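You operate a simulated robot arm through the tools that you are given. There is no shell and no other tool. Be economical: measure what you need, move in short steps, check, and stop when the job is done.

You run a simulated two-armed robot. Do the job below in one go: nothing can be reset, and whatever is moved stays where it is left.

JOB
Take the caps off both toothbrushes in the holder so that they can air.
Fine: hold each brush down while its cap comes off; caps go on the grey mat.

The check looks at the end state, three seconds after you hand in, the way a careful person would. Anything else that was tipped, shoved, dropped, spilled or broken makes it a failure. A push-on lid holds only when it is set on centred and level and pressed home; a screw cap is set on level and turned clockwise until tight.

ROBOT AND FRAMES
Two 7-joint arms with two-finger parallel grippers on one trunk, on a base that drives. Base frame: it is fixed to the floor where the robot stands at the start and does not move with it; the origin is under the middle of the robot, x ahead of it, y to its left, z up. Lengths are in m, angles in degrees, forces in N, time in s.
The left shoulder is at the start at [0.02, 0.17, 1.328], the right one opposite. With the tool pointing down near the work surface each hand reaches from about 0.1 to 0.64 m from the robot's upright axis, wherever it stands, measured 20 degrees to its own side. Places, roughly: green brush cap (3x3x4 cm) [0.5, 0, 1]; grey mat [0.5, 0.2, 0.9]; head of the green toothbrush [0.5, 0, 1]; head of the orange toothbrush [0.5, 0, 1]; orange brush cap (3x3x4 cm) [0.5, 0, 1]. Payload 3.8 kg a hand.
The TCP of each hand is the grasp point between the finger pads, 0.03 m short of the fingertips. In the tool frame z runs along the fingers and y along their closing line. Largest opening 0.11 m; finger width 0.02, thickness 0.01; the body of the gripper, 0.048 by 0.112 m, starts 0.055 m behind the TCP.
Orientation is told as [roll, pitch, yaw] about the base's x, y, z axes, in that order, counted from this pose: with the fingers straight down and closing along the base's y, the tool's x points along the base's -x, its y along +y and its z along -z.

CONTROLS
- The arms move only by the tool servo_tool. It takes "left_motion", "right_motion" or both (then of equal length, played together; a hand with none holds still); each is one flat list of numbers, 7 for each row, row after row: the shift along the tool's x, y, z in m, then the turn, a rotation vector about the tool's x, y, z in degrees, then the finger opening in m, from 0 to 0.11. In form: [dx, dy, dz, wx, wy, wz, hand, dx, dy, dz, wx, wy, wz, hand, ...]. A call has 1 to 8 rows; each row is the pose to reach, as a shift and turn from the pose commanded when the call began, along the tool's axes at that moment. A row lasts 0.2 s, in which the tool goes at most 0.05 m and 8.6 degrees; a call with a longer step from one row to the next is refused whole, and so is a gripper value outside its range. Where a pose cannot be reached the arm comes as near as it can. A force on the tool above 40 N (or 10 N above the force at the start of the call, whichever is more), or a blocked arm, ends the call early, and 0.2 s more pass. The fingers move at their own pace (about 0.072 m/s each) and stop on an object; they squeeze with about 43 N. The grip force told is the motor's: it shows also when the fingers shut on nothing. Time passes only in rows, and 0.2 s behind the last, so rows that repeat a pose let the fingers close. The reply holds the time, the measured pose of the TCP, the force on the tool along the base axes, the opening and the grip force, in the units named above and with some noise, with the torque about the TCP (base axes, N m) and any sound that the robot's microphone picked up, and new pictures: "show" is both (left out), scene, wrist or none (wrist: the cameras of the hands that moved).
- Cameras (640 x 400 px; columns grow to the right, rows downward): "scene" is now at [0.1192, 0.0156, 1.4716]; the picture's right is [0.20, -0.98, 0.00], its down [-0.57, -0.12, -0.81] and it looks along [0.80, 0.17, -0.58] (base axes); focal length 250 px, centre (320, 200). "left" rides on the left gripper at [0.072, -0.017, -0.103] in its tool frame; the picture's right is [0.23, 0.97, 0.00], its down [-0.76, 0.18, -0.62] and it looks along [-0.61, 0.14, 0.78] (tool axes); focal length 222 px, centre (320, 200). "right" rides on the right gripper at [0.072, 0.017, -0.103] in its tool frame; the picture's right is [-0.23, 0.97, 0.00], its down [-0.76, -0.18, -0.62] and it looks along [-0.61, -0.14, 0.78] (tool axes); focal length 222 px, centre (320, 200). There is no depth. A picture from a camera that has moved, and an enlarged one, comes with that camera's place and axes in the base frame and with its lens. The place of the scene camera against the robot may be out by one fixed shift of up to 0.018 m in any direction.
- raise_lower(by): slides the trunk up (or, below 0, down) by that many m; the arms and the scene camera ride with it, the base frame stays. It gives what a move gives, with no picture.
- steer(legs): drives the robot by 1 to 6 legs, each [ahead, turn to the left] in m and degrees, along the robot's own axes; the way and the turn of a leg run together, so that a leg with both is an arc; at most 1.5 m and 180 degrees a leg. The arms and the cameras ride along, it lands a little off, and it stops where it bumps. It gives what a move gives, and a new picture of the scene camera.
- head_to(pan, tilt): turns the head with the scene camera to pan (to the left, within 80 degrees either way) and tilt (down, from -29 to 69), counted from straight ahead of the robot. It gives what a move gives, and a new picture of the scene camera.
- inspect(camera, box): a new picture of the part [left, top, right, bottom] of that camera's present view, enlarged. The clock stands still meanwhile.
- sign_off(): hands the job in; it is judged then, once.

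Go step by step. Nothing tells you exact positions but the pictures and the camera data: compare them with the known pose of the tool, close in by small moves and look again before you grip or let go. The budget is 120 turns and 260 pictures, counting those below and the enlarged ones. Unless the task says otherwise, let go and move clear before handing in, and close with one line.

The tools are called by a JSON object that holds its "op" and its "data". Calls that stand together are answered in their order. servo_tool: Moves the arms, as the interface text tells. Its arguments: {"type":"object","properties":{"left_motion":{"type":"array","items":{"type":"number"}},"right_motion":{"type":"array","items":{"type":"number"}},"show":{"type":"string","enum":["both","scene","wrist","none"]}},"required":[]} The other tools are called the same way: raise_lower (by) slides the trunk up or down; steer (legs) drives the base; head_to (pan, tilt) turns the head that bears the scene camera; inspect (camera, box) takes an enlarged picture of a part of a camera's view; sign_off () hands the job in.

At the start:

```text
time_s: 0.0
left_tcp_pos: [0.347, 0.2408, 1.2707]
left_tool_rot: [0.0, 0.0, -0.1]
left_force: [0.0, 0.3, 0.2]
left_wrist_torque: [-0.03, 0.0, 0.0]
left_finger_gap: 0.1102
left_finger_force: 0.1
right_tcp_pos: [0.3484, -0.0832, 1.3286]
right_tool_rot: [-0.1, 0.0, 0.0]
right_force: [1.5, -0.3, -0.3]
right_wrist_torque: [0.0, -0.02, 0.0]
right_finger_gap: 0.1101
right_finger_force: 0.2
trunk travel left (down, up): [-0.425, 0.145]
robot x, y, heading: [0.0, 0.0005, 0.1]
head pan, tilt: [11.8, 35.6]
```

scene: 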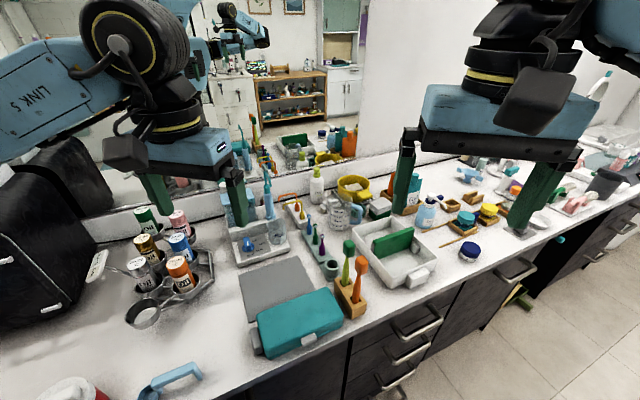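
right: 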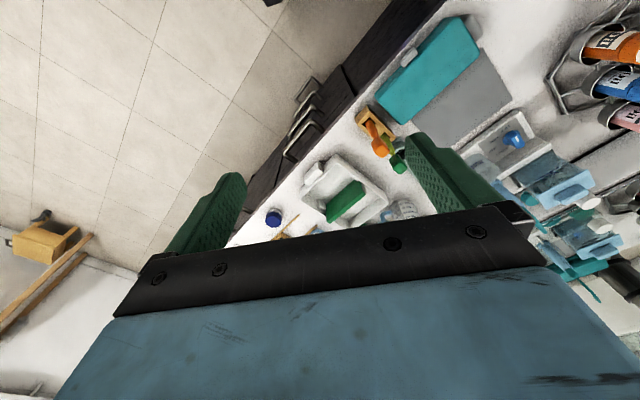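
left: 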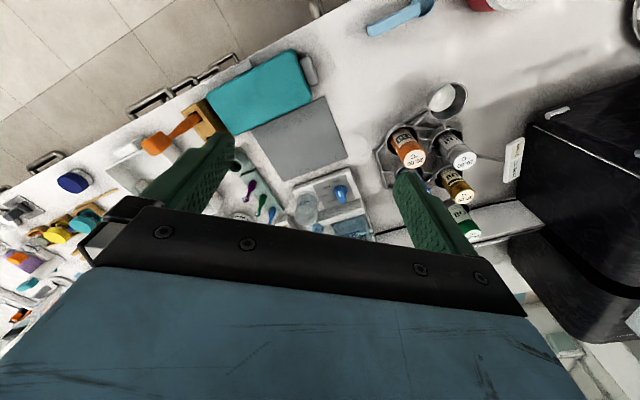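

I see a wooden holder with a green and an orange brush near image (355,280), and the grey mat to its left, behind the teal box. I'll enlarge these first.

{"op": "inspect", "data": {"camera": "scene", "box": [300, 220, 420, 340]}}

{"op": "inspect", "data": {"camera": "right", "box": [330, 90, 430, 190]}}

{"op": "inspect", "data": {"camera": "left", "box": [120, 60, 260, 200]}}

```text
3.33 times, centred on (360, 280) of scene
camera zoom: at [0.1192, 0.0156, 1.4716], right [0.2, -0.98, 0.0], down [-0.57, -0.12, -0.81], along [0.8, 0.17, -0.58], focal length 832 px, centre (187, -67)
```

zoom: 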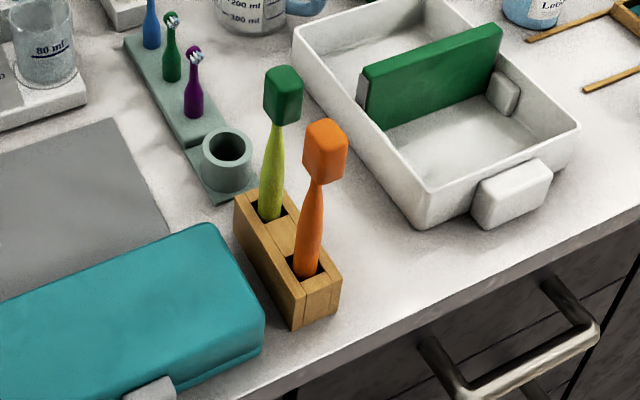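

```text
4.00 times, centred on (380, 140) of right
camera zoom: at [0.2743, -0.0665, 1.4324], right [0.23, 0.97, 0.0], down [0.76, -0.18, 0.62], along [0.61, -0.14, -0.78], focal length 888 px, centre (80, 440)
```

zoom: 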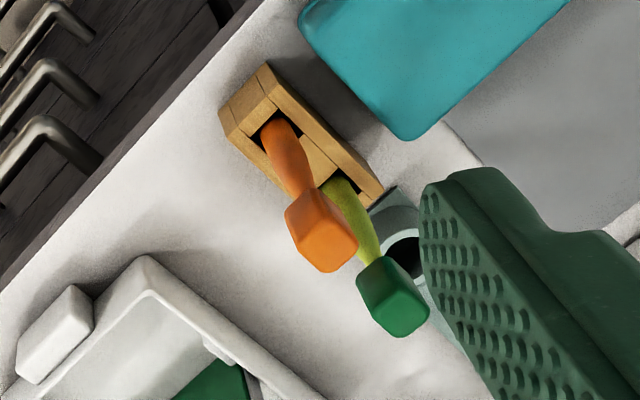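

```text
2.86 times, centred on (190, 130) of left
camera zoom: at [0.2737, 0.2224, 1.3748], right [-0.23, 0.97, 0.0], down [0.76, 0.18, 0.62], along [0.61, 0.14, -0.78], focal length 635 px, centre (691, 400)
```

zoom: 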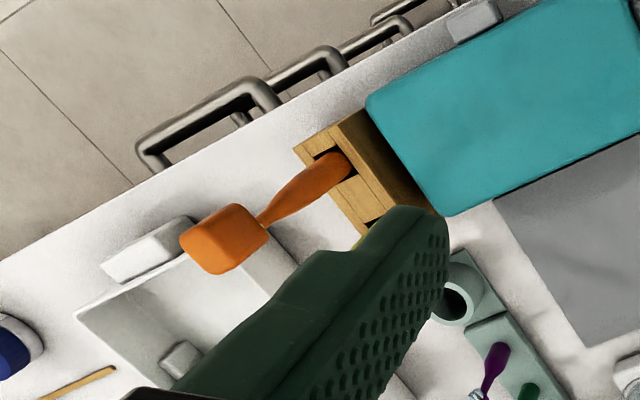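

Triangulation puts the orange cap near (0.481, 0.003, 1.045) and the green cap near (0.526, 0.035, 1.042), with the holder top near z 0.935. I plan to hold each handle with the right hand from the right side and lift the caps from above with the left hand. First I'll turn the right hand towards +y.

{"op": "servo_tool", "data": {"right_motion": [-0.00714, -0.01429, 0.01429, -3.336, -3.336, -5.783, 0.05, -0.01429, -0.02857, 0.02857, -6.671, -6.671, -11.566, 0.05, -0.02143, -0.04286, 0.04286, -10.007, -10.007, -17.349, 0.05, -0.02857, -0.05714, 0.05714, -13.343, -13.343, -23.131, 0.05, -0.03571, -0.07143, 0.07143, -16.679, -16.679, -28.914, 0.05, -0.04286, -0.08571, 0.08571, -20.014, -20.014, -34.697, 0.05, -0.05, -0.1, 0.1, -23.35, -23.35, -40.48, 0.05], "show": "none"}}

{"op": "servo_tool", "data": {"right_motion": [0, 0, 0, -3.336, -3.336, -5.783, 0.05, 0, 0, 0, -6.671, -6.671, -11.566, 0.05, 0, 0, 0, -10.007, -10.007, -17.349, 0.05, 0, 0, 0, -13.343, -13.343, -23.131, 0.05, 0, 0, 0, -16.679, -16.679, -28.914, 0.05, 0, 0, 0, -20.014, -20.014, -34.697, 0.05, 0, 0, 0, -23.35, -23.35, -40.48, 0.05]}}

{"op": "head_to", "data": {"pan": 2, "tilt": 50}}

```text
time_s: 1.6
left_tcp_pos: [0.3459, 0.2403, 1.2723]
left_tool_rot: [0.0, -0.1, 0.0]
left_force: [-0.3, -0.5, 0.3]
left_wrist_torque: [0.01, 0.0, -0.01]
left_finger_gap: 0.1099
left_finger_force: 0.0
right_tcp_pos: [0.3976, -0.185, 1.2289]
right_tool_rot: [14.5, -29.3, 37.9]
right_force: [0.2, 0.0, 0.6]
right_wrist_torque: [0.01, 0.02, 0.02]
right_finger_gap: 0.0501
right_finger_force: 0.0
trunk travel left (down, up): [-0.425, 0.145]
robot x, y, heading: [0.0002, 0.0024, -0.3]
head pan, tilt: [11.8, 35.6]
```

```text
time_s: 3.2
left_tcp_pos: [0.3468, 0.2427, 1.2719]
left_tool_rot: [-0.2, 0.0, 0.0]
left_force: [-0.9, 0.8, 0.6]
left_wrist_torque: [-0.03, 0.03, 0.0]
left_finger_gap: 0.11
left_finger_force: 0.1
right_tcp_pos: [0.2652, -0.1263, 1.3416]
right_tool_rot: [0.2, -59.8, 89.6]
right_force: [0.6, -0.2, 0.0]
right_wrist_torque: [0.0, 0.04, 0.01]
right_finger_gap: 0.0501
right_finger_force: 0.1
right hand out of reach, approached as far as the arm can: row 2, 3, 4, 5, 6, 7
trunk travel left (down, up): [-0.425, 0.145]
robot x, y, heading: [-0.0017, -0.001, 0.0]
head pan, tilt: [11.8, 35.6]
camera scene: at [0.119, 0.0184, 1.4716], right [0.21, -0.98, 0.0], down [-0.57, -0.12, -0.81], along [0.8, 0.17, -0.58], focal length 250 px, centre (320, 200)
camera right: at [0.2479, -0.2527, 1.3305], right [-0.97, 0.12, 0.2], down [0.18, -0.16, 0.97], along [0.14, 0.98, 0.13], focal length 222 px, centre (320, 200)
```

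scene: 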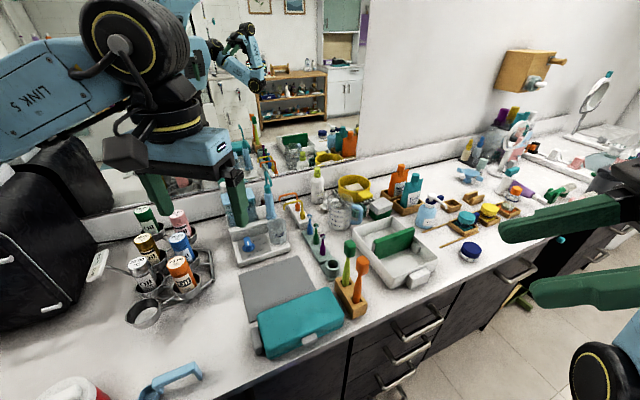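
right: 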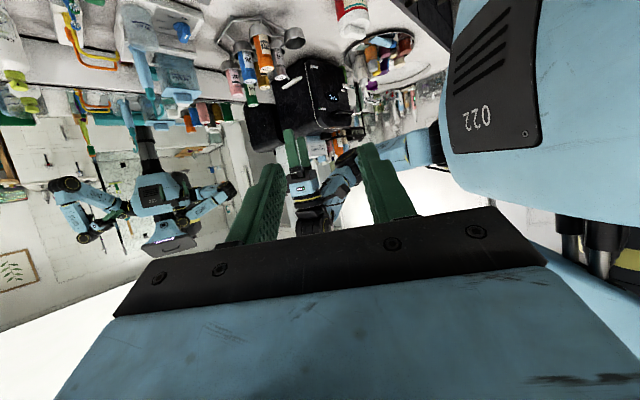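

```text
time_s: 4.0
left_tcp_pos: [0.3462, 0.2395, 1.2717]
left_tool_rot: [0.0, -0.1, 0.0]
left_force: [-0.5, -0.4, -0.7]
left_wrist_torque: [-0.02, 0.0, -0.02]
left_finger_gap: 0.1101
left_finger_force: 0.1
right_tcp_pos: [0.2663, -0.1305, 1.3407]
right_tool_rot: [0.4, -60.0, 89.3]
right_force: [0.7, -0.2, -0.5]
right_wrist_torque: [-0.02, 0.03, 0.06]
right_finger_gap: 0.0499
right_finger_force: 0.1
trunk travel left (down, up): [-0.425, 0.145]
robot x, y, heading: [-0.0018, -0.0002, 0.0]
head pan, tilt: [2.0, 50.0]
camera scene: at [0.1102, 0.0002, 1.4509], right [0.04, -1.0, 0.0], down [-0.77, -0.03, -0.64], along [0.64, 0.02, -0.77], focal length 250 px, centre (320, 200)
```

scene: 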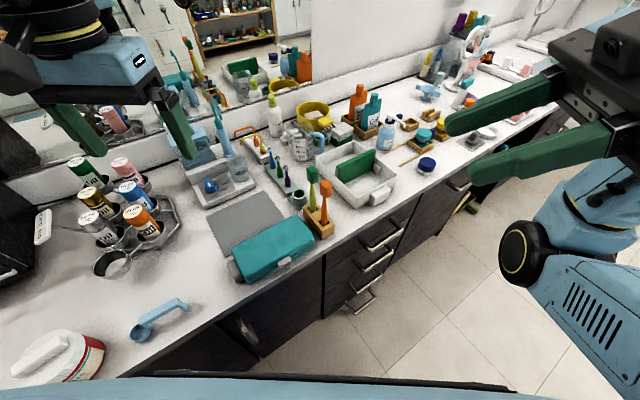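

The right arm can't work from that side: the orientation was reached but the hand was pulled off position. I'll swap roles, so the left hand holds handles from the left (pointing forward-right, over the teal box at about z 0.935) and the right hand takes the caps from above. Now I'll turn the right hand back.

{"op": "servo_tool", "data": {"right_motion": [0, 0, 0, 3.336, 3.336, 5.783, 0.05, 0, 0, 0, 6.671, 6.671, 11.566, 0.05, 0, 0, 0, 10.007, 10.007, 17.349, 0.05, 0, 0, 0, 13.343, 13.343, 23.131, 0.05, 0, 0, 0, 16.679, 16.679, 28.914, 0.05, 0, 0, 0, 20.014, 20.014, 34.697, 0.05, 0, 0, 0, 23.35, 23.35, 40.48, 0.05], "show": "none"}}

{"op": "servo_tool", "data": {"right_motion": [0, 0, 0, 3.336, 3.336, 5.783, 0.05, 0, 0, 0, 6.671, 6.671, 11.566, 0.05, 0, 0, 0, 10.007, 10.007, 17.349, 0.05, 0, 0, 0, 13.343, 13.343, 23.131, 0.05, 0, 0, 0, 16.679, 16.679, 28.914, 0.05, 0, 0, 0, 20.014, 20.014, 34.697, 0.05, 0, 0, 0, 23.35, 23.35, 40.48, 0.05], "show": "none"}}

{"op": "head_to", "data": {"pan": 8, "tilt": 45}}

```text
time_s: 5.6
left_tcp_pos: [0.3463, 0.2398, 1.2726]
left_tool_rot: [0.0, 0.0, 0.0]
left_force: [-0.1, 0.4, -0.1]
left_wrist_torque: [0.01, 0.0, 0.01]
left_finger_gap: 0.1102
left_finger_force: 0.2
right_tcp_pos: [0.2679, -0.1292, 1.344]
right_tool_rot: [14.5, -29.1, 37.7]
right_force: [-0.1, -0.3, -0.1]
right_wrist_torque: [-0.03, 0.02, -0.01]
right_finger_gap: 0.0501
right_finger_force: 0.0
trunk travel left (down, up): [-0.425, 0.145]
robot x, y, heading: [0.0006, -0.0001, 0.1]
head pan, tilt: [2.0, 50.0]
```

```text
time_s: 7.2
left_tcp_pos: [0.3472, 0.241, 1.2721]
left_tool_rot: [0.1, 0.1, 0.0]
left_force: [0.0, 0.1, -0.9]
left_wrist_torque: [-0.01, 0.0, 0.04]
left_finger_gap: 0.1101
left_finger_force: 0.2
right_tcp_pos: [0.2679, -0.1295, 1.3427]
right_tool_rot: [-0.1, 0.0, -0.1]
right_force: [-0.7, -0.1, 0.3]
right_wrist_torque: [0.05, 0.0, 0.01]
right_finger_gap: 0.0499
right_finger_force: 0.1
trunk travel left (down, up): [-0.425, 0.145]
robot x, y, heading: [0.0019, -0.0003, -0.1]
head pan, tilt: [2.0, 50.0]
```

```text
time_s: 7.8
left_tcp_pos: [0.3468, 0.2397, 1.2722]
left_tool_rot: [0.0, 0.0, 0.0]
left_force: [0.0, -0.1, -0.1]
left_wrist_torque: [0.0, -0.02, -0.01]
left_finger_gap: 0.1101
left_finger_force: 0.0
right_tcp_pos: [0.2665, -0.1299, 1.3434]
right_tool_rot: [0.1, 0.0, 0.0]
right_force: [-0.2, 0.6, 0.5]
right_wrist_torque: [-0.02, -0.02, 0.01]
right_finger_gap: 0.0502
right_finger_force: 0.1
trunk travel left (down, up): [-0.425, 0.145]
robot x, y, heading: [0.0009, 0.0013, 0.2]
head pan, tilt: [8.0, 45.0]
camera scene: at [0.1138, 0.0088, 1.4577], right [0.14, -0.99, 0.0], down [-0.7, -0.1, -0.71], along [0.7, 0.1, -0.71], focal length 250 px, centre (320, 200)
```

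scene: 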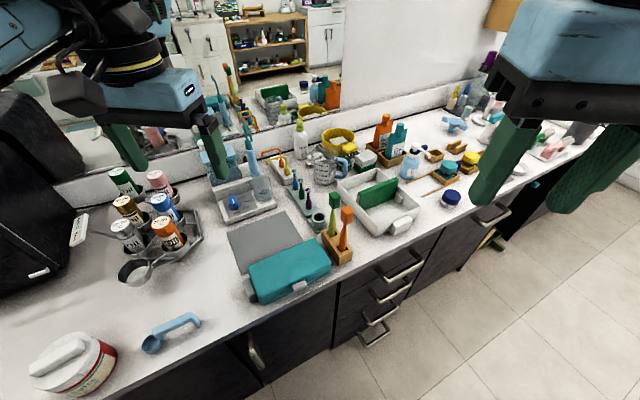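

The right hand is level again. Now I'll turn the left hand to point forward-right and down, at a safe height.

{"op": "servo_tool", "data": {"left_motion": [-0.006, -0.02, 0.016, 2.178, -4.671, 4.671, 0.05, -0.012, -0.04, 0.032, 4.356, -9.342, 9.342, 0.05, -0.018, -0.06, 0.048, 6.534, -14.013, 14.013, 0.05, -0.024, -0.08, 0.064, 8.712, -18.684, 18.684, 0.05, -0.03, -0.1, 0.08, 10.89, -23.355, 23.355, 0.05], "show": "none"}}

{"op": "servo_tool", "data": {"left_motion": [0, 0, 0, 2.178, -4.671, 4.671, 0.05, 0, 0, 0, 4.356, -9.342, 9.342, 0.05, 0, 0, 0, 6.534, -14.013, 14.013, 0.05, 0, 0, 0, 8.712, -18.684, 18.684, 0.05, 0, 0, 0, 10.89, -23.355, 23.355, 0.05]}}

```text
time_s: 9.0
left_tcp_pos: [0.3759, 0.1396, 1.1931]
left_tool_rot: [-6.2, -25.1, -22.5]
left_force: [-0.1, 0.3, 0.6]
left_wrist_torque: [-0.03, 0.03, -0.02]
left_finger_gap: 0.0502
left_finger_force: 0.1
right_tcp_pos: [0.2679, -0.1285, 1.3429]
right_tool_rot: [0.1, 0.0, 0.0]
right_force: [0.8, 0.3, -0.7]
right_wrist_torque: [-0.02, 0.01, 0.02]
right_finger_gap: 0.0502
right_finger_force: 0.0
trunk travel left (down, up): [-0.425, 0.145]
robot x, y, heading: [0.0056, -0.0001, 0.0]
head pan, tilt: [8.0, 45.0]
```

```text
time_s: 10.2
left_tcp_pos: [0.3767, 0.1409, 1.1939]
left_tool_rot: [0.2, -50.2, -50.3]
left_force: [-0.2, 0.1, 0.3]
left_wrist_torque: [0.0, -0.01, -0.04]
left_finger_gap: 0.0501
left_finger_force: 0.1
right_tcp_pos: [0.2665, -0.1297, 1.3438]
right_tool_rot: [0.1, 0.0, -0.1]
right_force: [-0.1, -1.0, 0.5]
right_wrist_torque: [-0.03, -0.01, 0.02]
right_finger_gap: 0.0503
right_finger_force: 0.0
trunk travel left (down, up): [-0.425, 0.145]
robot x, y, heading: [-0.0035, -0.0019, -0.0]
head pan, tilt: [8.0, 45.0]
camera scene: at [0.1135, 0.0093, 1.4578], right [0.14, -0.99, 0.0], down [-0.7, -0.1, -0.71], along [0.7, 0.1, -0.71], focal length 250 px, centre (320, 200)
camera left: at [0.2822, 0.2254, 1.2024], right [0.65, 0.74, -0.17], down [0.14, 0.11, 0.98], along [0.74, -0.67, -0.03], focal length 222 px, centre (320, 200)
```

scene: 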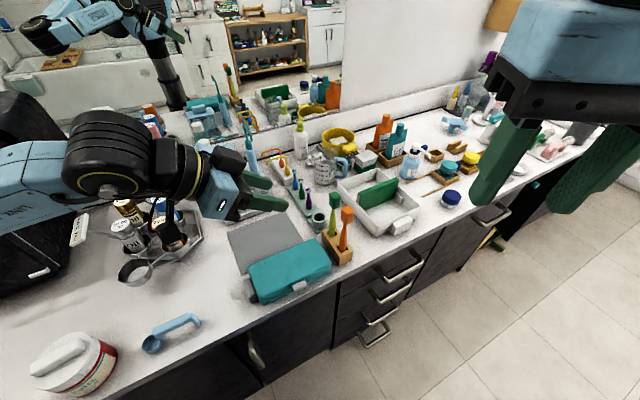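
left: 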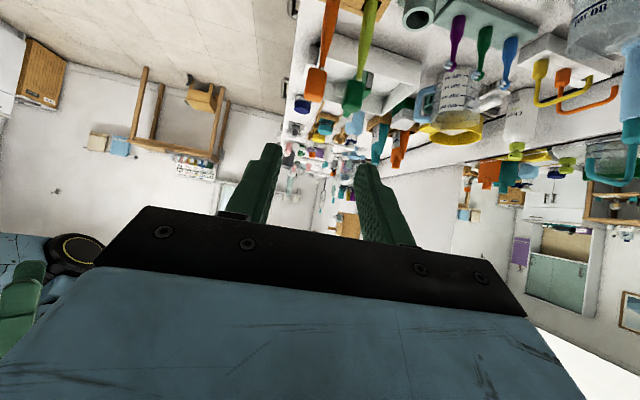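

The left hand is oriented well, and its camera agrees with the cap position. Next I'll bring it to a point 8 cm short of the orange handle, above the teal box.

{"op": "servo_tool", "data": {"left_motion": [0.0176, -0.0022, 0.0317, 0, 0, 0, 0.04, 0.0352, -0.0044, 0.0634, 0, 0, 0, 0.04, 0.0528, -0.0066, 0.095, 0, 0, 0, 0.04, 0.0703, -0.0087, 0.1267, 0, 0, 0, 0.04, 0.0879, -0.0109, 0.1584, 0, 0, 0, 0.04, 0.1055, -0.0131, 0.1901, 0, 0, 0, 0.04]}}

```text
time_s: 11.6
left_tcp_pos: [0.4163, 0.0712, 0.9873]
left_tool_rot: [0.0, -50.0, -50.1]
left_force: [0.7, -0.3, -0.6]
left_wrist_torque: [-0.01, 0.0, 0.01]
left_finger_gap: 0.04
left_finger_force: 0.2
right_tcp_pos: [0.2681, -0.1297, 1.3438]
right_tool_rot: [-0.1, 0.1, 0.0]
right_force: [0.7, -0.6, 0.2]
right_wrist_torque: [-0.05, 0.01, -0.03]
right_finger_gap: 0.05
right_finger_force: 0.0
trunk travel left (down, up): [-0.425, 0.145]
robot x, y, heading: [0.0003, 0.0001, -0.1]
head pan, tilt: [8.0, 45.0]
camera scene: at [0.1141, 0.0087, 1.4577], right [0.14, -0.99, 0.0], down [-0.7, -0.1, -0.71], along [0.7, 0.1, -0.71], focal length 250 px, centre (320, 200)
camera left: at [0.322, 0.1565, 0.9986], right [0.65, 0.74, -0.17], down [0.14, 0.1, 0.98], along [0.74, -0.67, -0.04], focal length 222 px, centre (320, 200)
```

scene: 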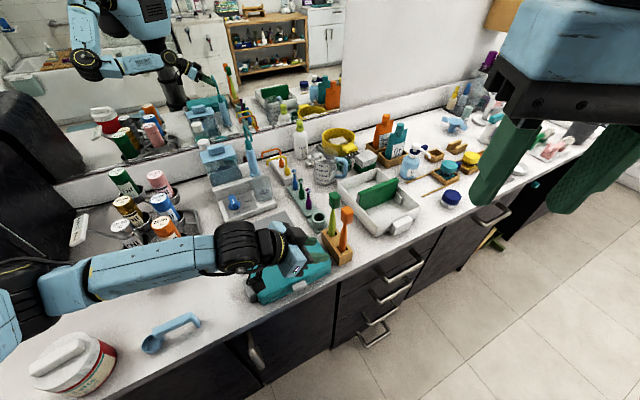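
left: 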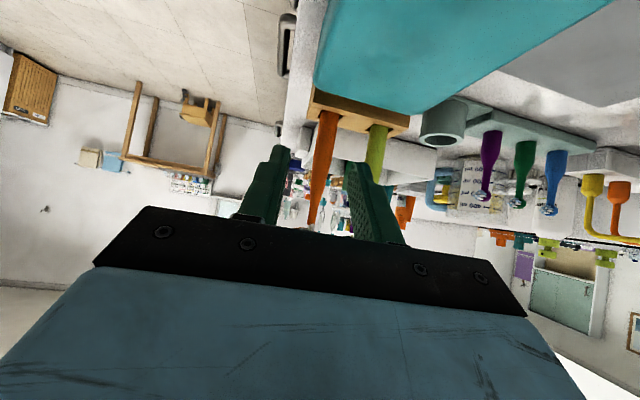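

The orange handle looks slightly off to one side of the finger centreline. I'll zoom in to measure it before moving in.

{"op": "inspect", "data": {"camera": "left", "box": [260, 80, 420, 240]}}

{"op": "inspect", "data": {"camera": "scene", "box": [260, 180, 400, 310]}}

```text
2.50 times, centred on (340, 160) of left
camera zoom: at [0.322, 0.1565, 0.9986], right [0.65, 0.74, -0.17], down [0.14, 0.1, 0.98], along [0.74, -0.67, -0.04], focal length 555 px, centre (270, 300)
```

zoom: 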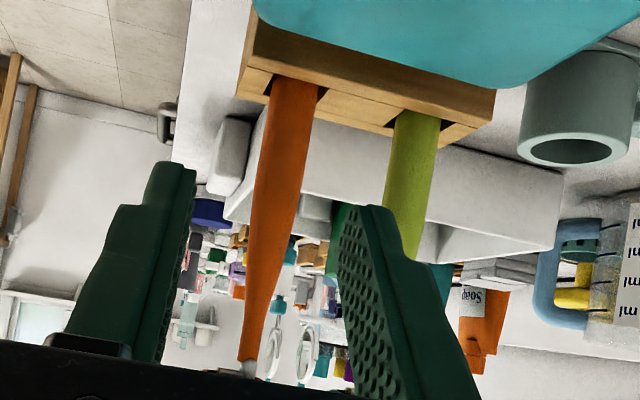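

```text
3.08 times, centred on (330, 245) of scene
camera zoom: at [0.1141, 0.0087, 1.4577], right [0.14, -0.99, 0.0], down [-0.7, -0.1, -0.71], along [0.7, 0.1, -0.71], focal length 768 px, centre (289, 62)
```

zoom: 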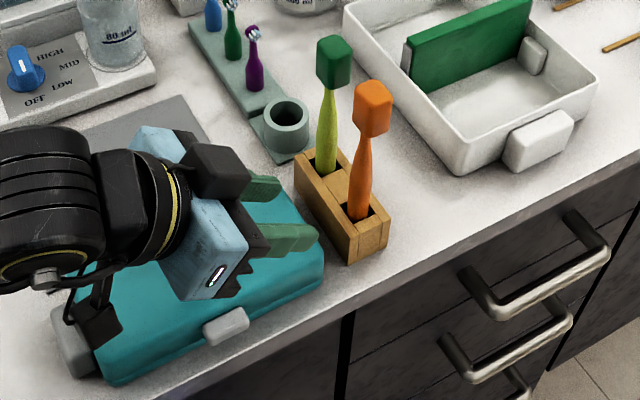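

The handle sits about 8 mm towards +y of the tool, with roughly 9 cm to go. I'll advance 8 cm horizontally with that correction, fingers open, and look again.

{"op": "servo_tool", "data": {"left_motion": [-0.0129, 0.0075, 0.0153, 0, 0, 0, 0.04, -0.0257, 0.0075, 0.0307, 0, 0, 0, 0.04, -0.0386, 0.0075, 0.046, 0, 0, 0, 0.04, -0.0514, 0.0075, 0.0613, 0, 0, 0, 0.04]}}

{"op": "inspect", "data": {"camera": "scene", "box": [260, 180, 400, 310]}}

{"op": "inspect", "data": {"camera": "left", "box": [240, 60, 420, 240]}}

```text
time_s: 12.6
left_tcp_pos: [0.4733, 0.0158, 0.9892]
left_tool_rot: [0.0, -50.1, -50.0]
left_force: [-0.2, -0.7, 0.0]
left_wrist_torque: [-0.01, 0.01, -0.02]
left_finger_gap: 0.0398
left_finger_force: 0.1
right_tcp_pos: [0.2679, -0.1299, 1.3439]
right_tool_rot: [0.0, 0.1, 0.0]
right_force: [0.4, -0.1, -0.2]
right_wrist_torque: [0.03, -0.02, 0.02]
right_finger_gap: 0.0503
right_finger_force: 0.1
trunk travel left (down, up): [-0.425, 0.145]
robot x, y, heading: [-0.0011, 0.0015, 0.1]
head pan, tilt: [8.0, 45.0]
camera scene: at [0.1141, 0.0084, 1.4577], right [0.14, -0.99, 0.0], down [-0.7, -0.1, -0.71], along [0.7, 0.1, -0.71], focal length 250 px, centre (320, 200)
camera left: at [0.3802, 0.101, 0.9988], right [0.65, 0.74, -0.17], down [0.14, 0.1, 0.98], along [0.74, -0.67, -0.04], focal length 222 px, centre (320, 200)
```

scene: 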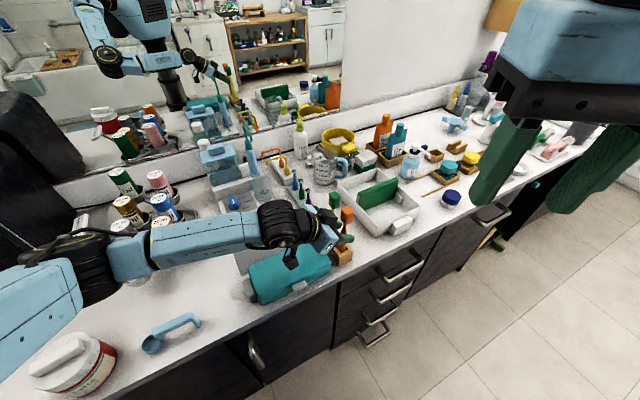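
left: 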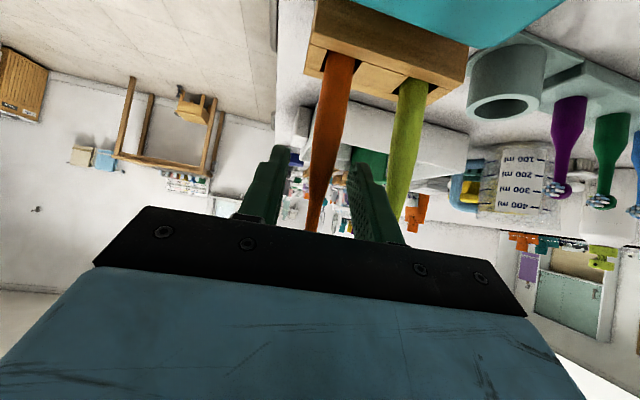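

```text
3.08 times, centred on (330, 245) of scene
camera zoom: at [0.1141, 0.0084, 1.4577], right [0.14, -0.99, 0.0], down [-0.7, -0.1, -0.71], along [0.7, 0.1, -0.71], focal length 768 px, centre (289, 62)
```

zoom: 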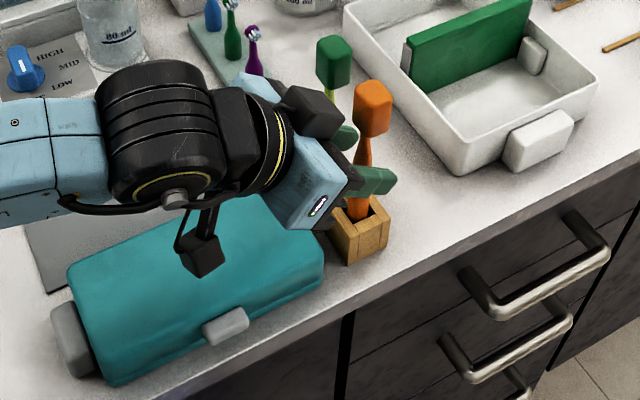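

```text
2.22 times, centred on (330, 150) of left
camera zoom: at [0.3802, 0.101, 0.9988], right [0.65, 0.74, -0.17], down [0.14, 0.1, 0.98], along [0.74, -0.67, -0.04], focal length 494 px, centre (298, 311)
```

zoom: 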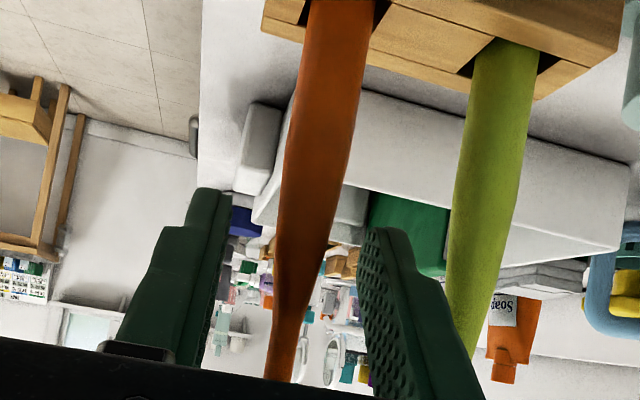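

The handle is centred between the fingertips and about 1.5–2 cm ahead of the TCP. I'll advance 8 mm more and close gently.

{"op": "servo_tool", "data": {"left_motion": [-0.0051, 0, 0.0061, 0, 0, 0, 0.04, -0.0051, 0, 0.0061, 0, 0, 0, 0.02, -0.0051, 0, 0.0061, 0, 0, 0, 0.0, -0.0051, 0, 0.0061, 0, 0, 0, 0.0, -0.0051, 0, 0.0061, 0, 0, 0, 0.0]}}

{"op": "inspect", "data": {"camera": "scene", "box": [260, 180, 400, 310]}}

```text
time_s: 13.8
left_tcp_pos: [0.4791, 0.0095, 0.9896]
left_tool_rot: [0.1, -50.2, -50.0]
left_force: [-0.2, -1.4, 3.3]
left_wrist_torque: [-0.14, -0.06, 0.01]
left_finger_gap: 0.0141
left_finger_force: 42.3
right_tcp_pos: [0.2676, -0.1302, 1.345]
right_tool_rot: [0.0, 0.0, 0.0]
right_force: [0.1, -0.2, 0.4]
right_wrist_torque: [0.0, -0.01, 0.0]
right_finger_gap: 0.0501
right_finger_force: 0.1
trunk travel left (down, up): [-0.425, 0.145]
robot x, y, heading: [-0.0026, -0.0027, -0.2]
head pan, tilt: [8.0, 45.0]
camera scene: at [0.1136, 0.0088, 1.4578], right [0.14, -0.99, 0.0], down [-0.7, -0.1, -0.71], along [0.7, 0.1, -0.71], focal length 250 px, centre (320, 200)
camera left: at [0.3849, 0.0946, 1.0], right [0.65, 0.74, -0.17], down [0.14, 0.11, 0.98], along [0.74, -0.67, -0.04], focal length 222 px, centre (320, 200)
```

scene: 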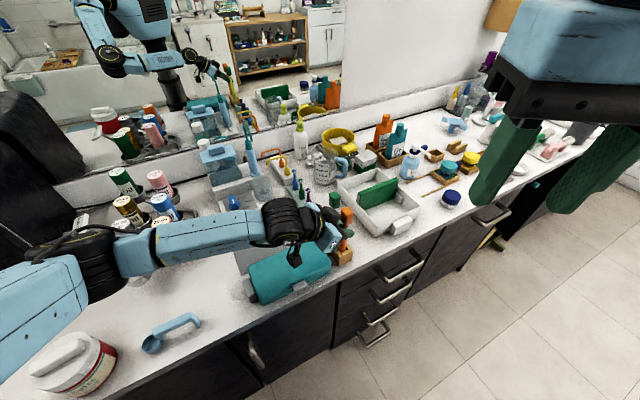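
left: 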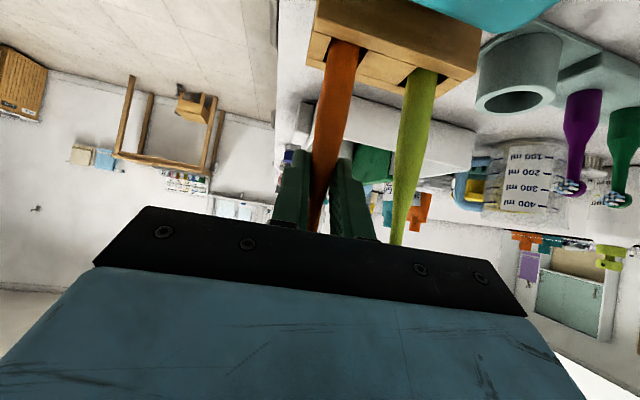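

```text
3.08 times, centred on (330, 245) of scene
camera zoom: at [0.1136, 0.0088, 1.4578], right [0.14, -0.99, 0.0], down [-0.7, -0.1, -0.71], along [0.7, 0.1, -0.71], focal length 768 px, centre (289, 62)
```

zoom: 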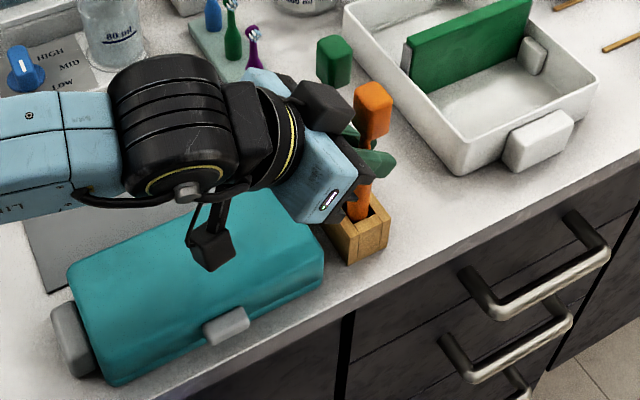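

The orange handle is held firmly (gap 14 mm). A dark cube on the left hand sits near the cap, so I'll grip the cap along the line of the two brushes (yaw about -56). I'll bring the right hand to hover above it.

{"op": "servo_tool", "data": {"right_motion": [-0.0305, 0.01914, 0.01786, 0, 0, 8, 0.05, -0.061, 0.03828, 0.03572, 0, 0, 16, 0.05, -0.0915, 0.05742, 0.05358, 0, 0, 24, 0.05, -0.122, 0.07656, 0.07144, 0, 0, 32, 0.05, -0.1525, 0.0957, 0.0893, 0, 0, 40, 0.05, -0.183, 0.11484, 0.10716, 0, 0, 48, 0.05, -0.2134, 0.134, 0.125, 0, 0, 56, 0.05]}}

```text
time_s: 15.4
left_tcp_pos: [0.4792, 0.0107, 0.9896]
left_tool_rot: [0.2, -50.2, -50.1]
left_force: [0.6, -0.7, 12.6]
left_wrist_torque: [-0.25, -0.2, 0.0]
left_finger_gap: 0.0132
left_finger_force: 43.3
right_tcp_pos: [0.4795, 0.0049, 1.219]
right_tool_rot: [0.0, -0.1, -56.2]
right_force: [0.5, 0.1, 0.0]
right_wrist_torque: [-0.03, 0.04, 0.0]
right_finger_gap: 0.0502
right_finger_force: 0.1
trunk travel left (down, up): [-0.425, 0.145]
robot x, y, heading: [-0.0017, 0.0016, 0.0]
head pan, tilt: [8.0, 45.0]
camera scene: at [0.1134, 0.0095, 1.4578], right [0.14, -0.99, 0.0], down [-0.7, -0.1, -0.71], along [0.7, 0.1, -0.71], focal length 250 px, centre (320, 200)
camera right: at [0.4531, 0.0742, 1.322], right [0.94, 0.35, 0.0], down [0.28, -0.73, 0.62], along [0.22, -0.58, -0.78], focal length 222 px, centre (320, 200)
```

scene: 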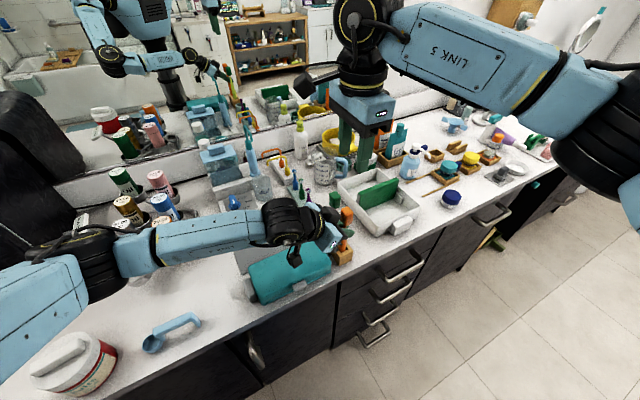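
right: 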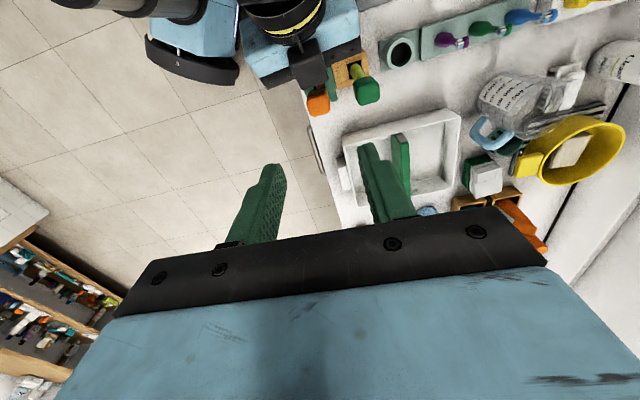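

Hover pose reached. I'll zoom with the right camera to measure the caps' positions and orientations.

{"op": "inspect", "data": {"camera": "right", "box": [280, 50, 400, 130]}}

```text
5.00 times, centred on (340, 90) of right
camera zoom: at [0.4531, 0.0742, 1.322], right [0.94, 0.35, 0.0], down [0.28, -0.73, 0.62], along [0.22, -0.58, -0.78], focal length 1111 px, centre (220, 750)
```

zoom: 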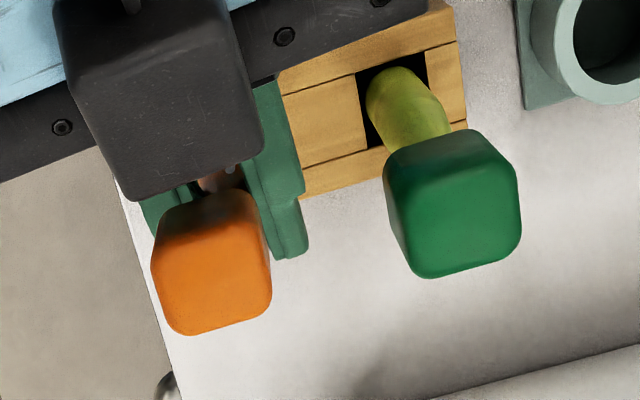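

The cap's faces lie along about 38°, with its top centre near (0.478, 0.0055). I'll adjust the yaw by 4° and come down to just above the cap.

{"op": "servo_tool", "data": {"right_motion": [0.0003, -0.0002, 0.027, 0, 0, -1, 0.048, 0.0006, -0.0004, 0.054, 0, 0, -2, 0.048, 0.001, -0.0007, 0.081, 0, 0, -3, 0.048, 0.0013, -0.0009, 0.107, 0, 0, -4, 0.048]}}

{"op": "inspect", "data": {"camera": "right", "box": [220, 60, 420, 240]}}

{"op": "inspect", "data": {"camera": "scene", "box": [270, 140, 410, 280]}}

```text
time_s: 16.4
left_tcp_pos: [0.4795, 0.0097, 0.9908]
left_tool_rot: [0.2, -50.2, -50.1]
left_force: [2.2, -1.5, 16.6]
left_wrist_torque: [-0.24, -0.21, -0.02]
left_finger_gap: 0.0127
left_finger_force: 43.2
right_tcp_pos: [0.477, 0.0051, 1.1096]
right_tool_rot: [0.2, 0.0, -52.0]
right_force: [0.1, 0.1, 0.1]
right_wrist_torque: [-0.03, 0.0, -0.03]
right_finger_gap: 0.0482
right_finger_force: 0.2
trunk travel left (down, up): [-0.425, 0.145]
robot x, y, heading: [0.0022, 0.0004, -0.2]
head pan, tilt: [8.0, 45.0]
camera scene: at [0.1127, 0.0087, 1.4579], right [0.14, -0.99, 0.0], down [-0.7, -0.1, -0.71], along [0.7, 0.1, -0.71], focal length 250 px, centre (320, 200)
camera right: at [0.446, 0.0714, 1.2141], right [0.91, 0.42, 0.0], down [0.33, -0.71, 0.62], along [0.26, -0.56, -0.78], focal length 222 px, centre (320, 200)
```

scene: 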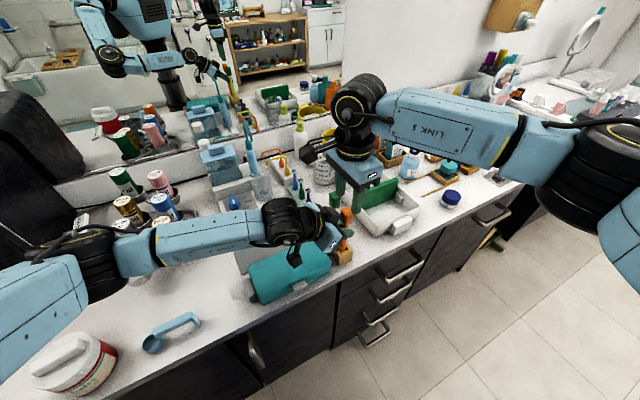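
right: 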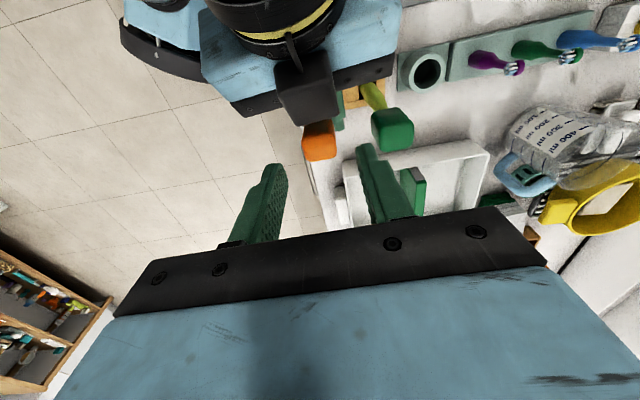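

```text
2.22 times, centred on (320, 150) of right
camera zoom: at [0.446, 0.0714, 1.2141], right [0.91, 0.42, 0.0], down [0.33, -0.71, 0.62], along [0.26, -0.56, -0.78], focal length 494 px, centre (320, 311)
```

zoom: 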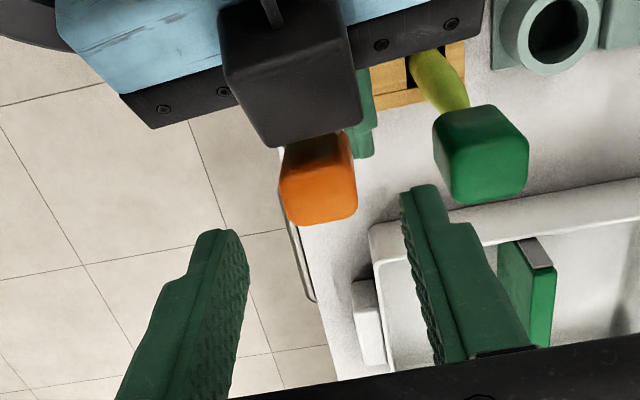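

```text
2.86 times, centred on (340, 210) of scene
camera zoom: at [0.1127, 0.0087, 1.4579], right [0.14, -0.99, 0.0], down [-0.7, -0.1, -0.71], along [0.7, 0.1, -0.71], focal length 713 px, centre (263, 171)
```

zoom: 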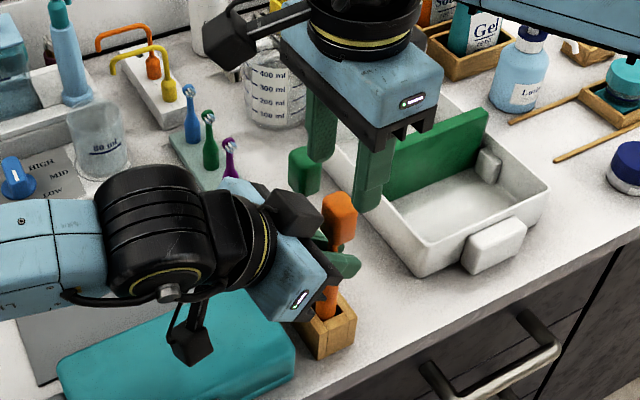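

The cap is within about 2 mm of the finger centre, and both the cube and the green cap have clearance. I'll go down 38 mm so the fingertips overlap the top half of the cap.

{"op": "servo_tool", "data": {"right_motion": [0.0005, 0.001, 0.01, 0, 0, 0, 0.045, 0.0005, 0.001, 0.02, 0, 0, 0, 0.045, 0.0005, 0.001, 0.03, 0, 0, 0, 0.045, 0.0005, 0.001, 0.038, 0, 0, 0, 0.045]}}

{"op": "inspect", "data": {"camera": "right", "box": [220, 60, 420, 240]}}

{"op": "inspect", "data": {"camera": "scene", "box": [290, 160, 390, 260]}}

```text
time_s: 17.4
left_tcp_pos: [0.4788, 0.0098, 0.9909]
left_tool_rot: [0.2, -50.3, -50.1]
left_force: [0.7, -0.7, 19.0]
left_wrist_torque: [-0.13, -0.12, 0.04]
left_finger_gap: 0.0125
left_finger_force: 42.8
right_tcp_pos: [0.4792, 0.0049, 1.0726]
right_tool_rot: [0.0, 0.0, -52.0]
right_force: [0.9, 0.0, 0.3]
right_wrist_torque: [-0.02, -0.01, -0.03]
right_finger_gap: 0.0453
right_finger_force: 0.1
trunk travel left (down, up): [-0.425, 0.145]
robot x, y, heading: [-0.0014, -0.003, -0.2]
head pan, tilt: [8.0, 45.0]
camera scene: at [0.1126, 0.0087, 1.4579], right [0.14, -0.99, 0.0], down [-0.7, -0.1, -0.71], along [0.7, 0.1, -0.71], focal length 250 px, centre (320, 200)
camera right: at [0.4473, 0.0725, 1.1766], right [0.91, 0.42, 0.0], down [0.33, -0.71, 0.62], along [0.26, -0.57, -0.78], focal length 222 px, centre (320, 200)
```

scene: 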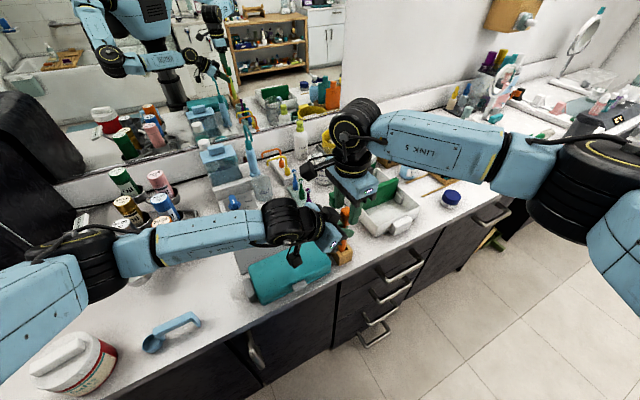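
right: 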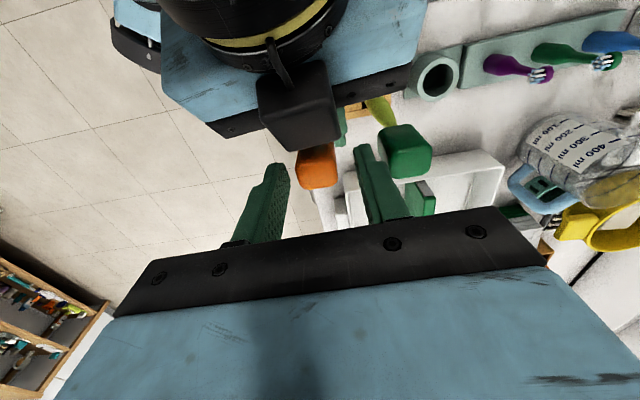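

```text
2.22 times, centred on (320, 150) of right
camera zoom: at [0.4473, 0.0725, 1.1766], right [0.91, 0.42, 0.0], down [0.33, -0.71, 0.62], along [0.26, -0.57, -0.78], focal length 494 px, centre (320, 311)
```

zoom: 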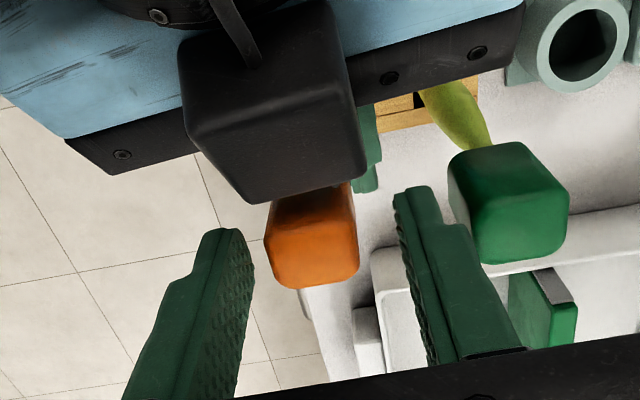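

```text
4.00 times, centred on (340, 210) of scene
camera zoom: at [0.1126, 0.0087, 1.4579], right [0.14, -0.99, 0.0], down [-0.7, -0.1, -0.71], along [0.7, 0.1, -0.71], focal length 998 px, centre (240, 160)
```

zoom: 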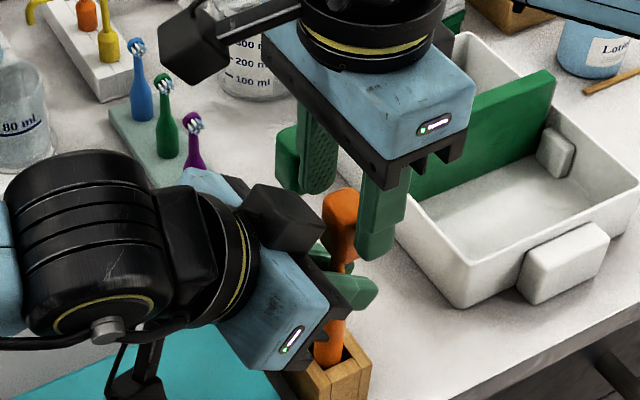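

The cap is between the fingers, about 3 mm off across the finger width. I'll shift slightly and close on it.

{"op": "servo_tool", "data": {"right_motion": [0.0025, -0.001, 0.001, 0, 0, 0, 0.045, 0.0025, -0.001, 0.001, 0, 0, 0, 0.03, 0.0025, -0.001, 0.001, 0, 0, 0, 0.01, 0.0025, -0.001, 0.001, 0, 0, 0, 0.01]}}

{"op": "inspect", "data": {"camera": "right", "box": [220, 60, 420, 240]}}

{"op": "inspect", "data": {"camera": "scene", "box": [290, 160, 390, 260]}}

```text
time_s: 18.4
left_tcp_pos: [0.4778, 0.0091, 0.9902]
left_tool_rot: [0.3, -50.3, -50.1]
left_force: [2.3, -1.6, 18.3]
left_wrist_torque: [-0.21, -0.17, -0.01]
left_finger_gap: 0.0128
left_finger_force: 42.9
right_tcp_pos: [0.4767, 0.0062, 1.0724]
right_tool_rot: [0.1, 0.0, -52.0]
right_force: [1.1, -0.2, 0.6]
right_wrist_torque: [0.03, 0.01, 0.04]
right_finger_gap: 0.0229
right_finger_force: 43.5
trunk travel left (down, up): [-0.425, 0.145]
robot x, y, heading: [-0.0029, -0.0018, -0.2]
head pan, tilt: [8.0, 45.0]
camera scene: at [0.1126, 0.0086, 1.4579], right [0.14, -0.99, 0.0], down [-0.7, -0.1, -0.71], along [0.7, 0.1, -0.71], focal length 250 px, centre (320, 200)
camera right: at [0.4448, 0.0741, 1.1758], right [0.91, 0.42, 0.0], down [0.33, -0.71, 0.62], along [0.26, -0.57, -0.78], focal length 222 px, centre (320, 200)
```

scene: 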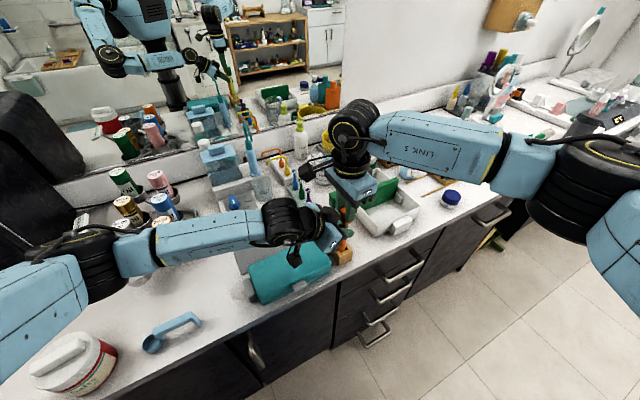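
right: 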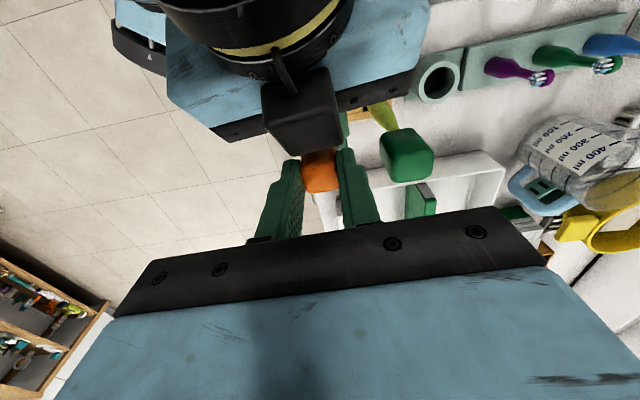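

```text
2.22 times, centred on (320, 150) of right
camera zoom: at [0.4448, 0.0741, 1.1758], right [0.91, 0.42, 0.0], down [0.33, -0.71, 0.62], along [0.26, -0.57, -0.78], focal length 494 px, centre (320, 311)
```

zoom: 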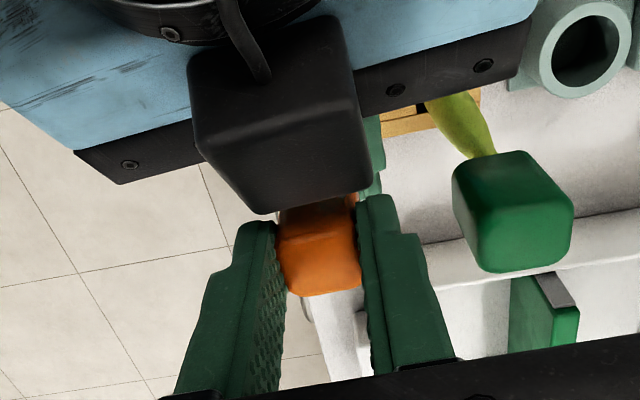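

```text
4.00 times, centred on (340, 210) of scene
camera zoom: at [0.1126, 0.0086, 1.4579], right [0.14, -0.99, 0.0], down [-0.7, -0.1, -0.71], along [0.7, 0.1, -0.71], focal length 998 px, centre (240, 160)
```

zoom: 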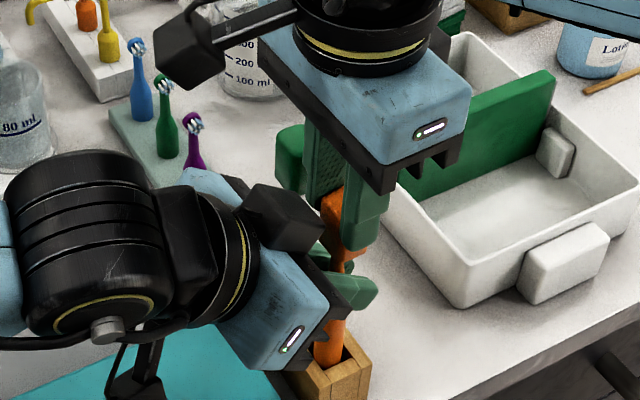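

The cap is gripped (gap 23 mm) and the brush is held. I'll pull the cap straight up slowly.

{"op": "servo_tool", "data": {"right_motion": [0, 0, -0.005, 0, 0, 0, 0.01, 0, 0, -0.01, 0, 0, 0, 0.01, 0, 0, -0.016, 0, 0, 0, 0.01, 0, 0, -0.024, 0, 0, 0, 0.01, 0, 0, -0.032, 0, 0, 0, 0.01, 0, 0, -0.042, 0, 0, 0, 0.01, 0, 0, -0.052, 0, 0, 0, 0.01, 0, 0, -0.062, 0, 0, 0, 0.01]}}

{"op": "inspect", "data": {"camera": "scene", "box": [290, 160, 390, 260]}}

```text
time_s: 20.2
left_tcp_pos: [0.4799, 0.0097, 0.9905]
left_tool_rot: [0.2, -50.2, -50.1]
left_force: [1.6, -3.3, 18.6]
left_wrist_torque: [-0.28, -0.2, -0.02]
left_finger_gap: 0.0126
left_finger_force: 42.7
right_tcp_pos: [0.4766, 0.0067, 1.1352]
right_tool_rot: [0.0, 0.0, -52.0]
right_force: [-0.3, 0.7, -0.6]
right_wrist_torque: [0.01, 0.0, -0.03]
right_finger_gap: 0.0229
right_finger_force: 42.9
trunk travel left (down, up): [-0.425, 0.145]
robot x, y, heading: [-0.0009, -0.0048, -0.1]
head pan, tilt: [8.0, 45.0]
camera scene: at [0.1126, 0.0086, 1.4579], right [0.14, -0.99, 0.0], down [-0.7, -0.1, -0.71], along [0.7, 0.1, -0.71], focal length 250 px, centre (320, 200)
camera right: at [0.4452, 0.0741, 1.2383], right [0.91, 0.42, 0.0], down [0.33, -0.71, 0.62], along [0.26, -0.57, -0.78], focal length 222 px, centre (320, 200)
```

scene: 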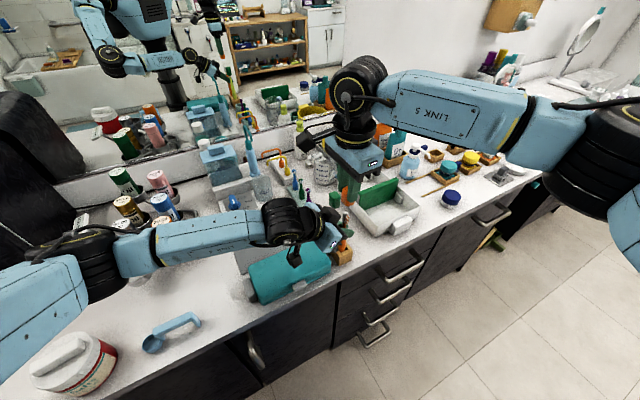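
right: 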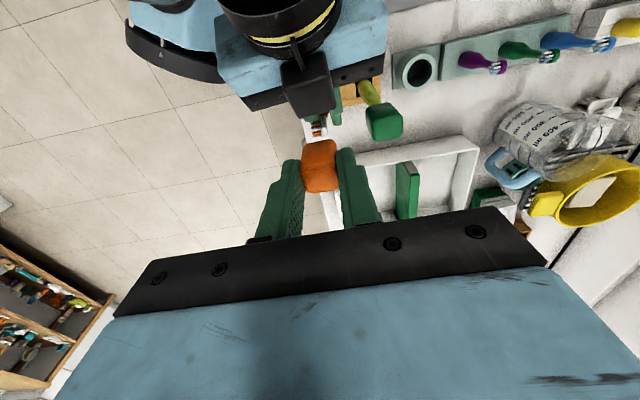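

```text
4.00 times, centred on (340, 210) of scene
camera zoom: at [0.1126, 0.0086, 1.4579], right [0.14, -0.99, 0.0], down [-0.7, -0.1, -0.71], along [0.7, 0.1, -0.71], focal length 998 px, centre (240, 160)
```

zoom: 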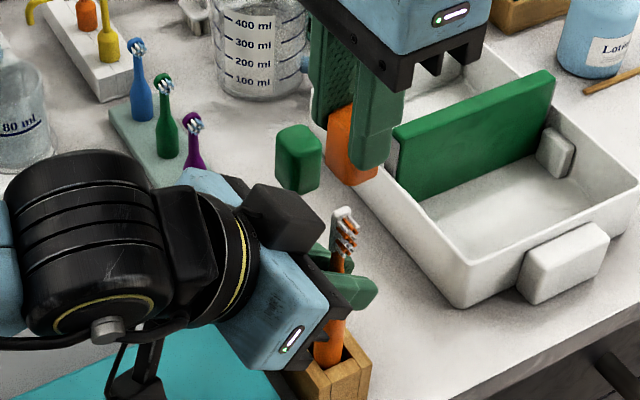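

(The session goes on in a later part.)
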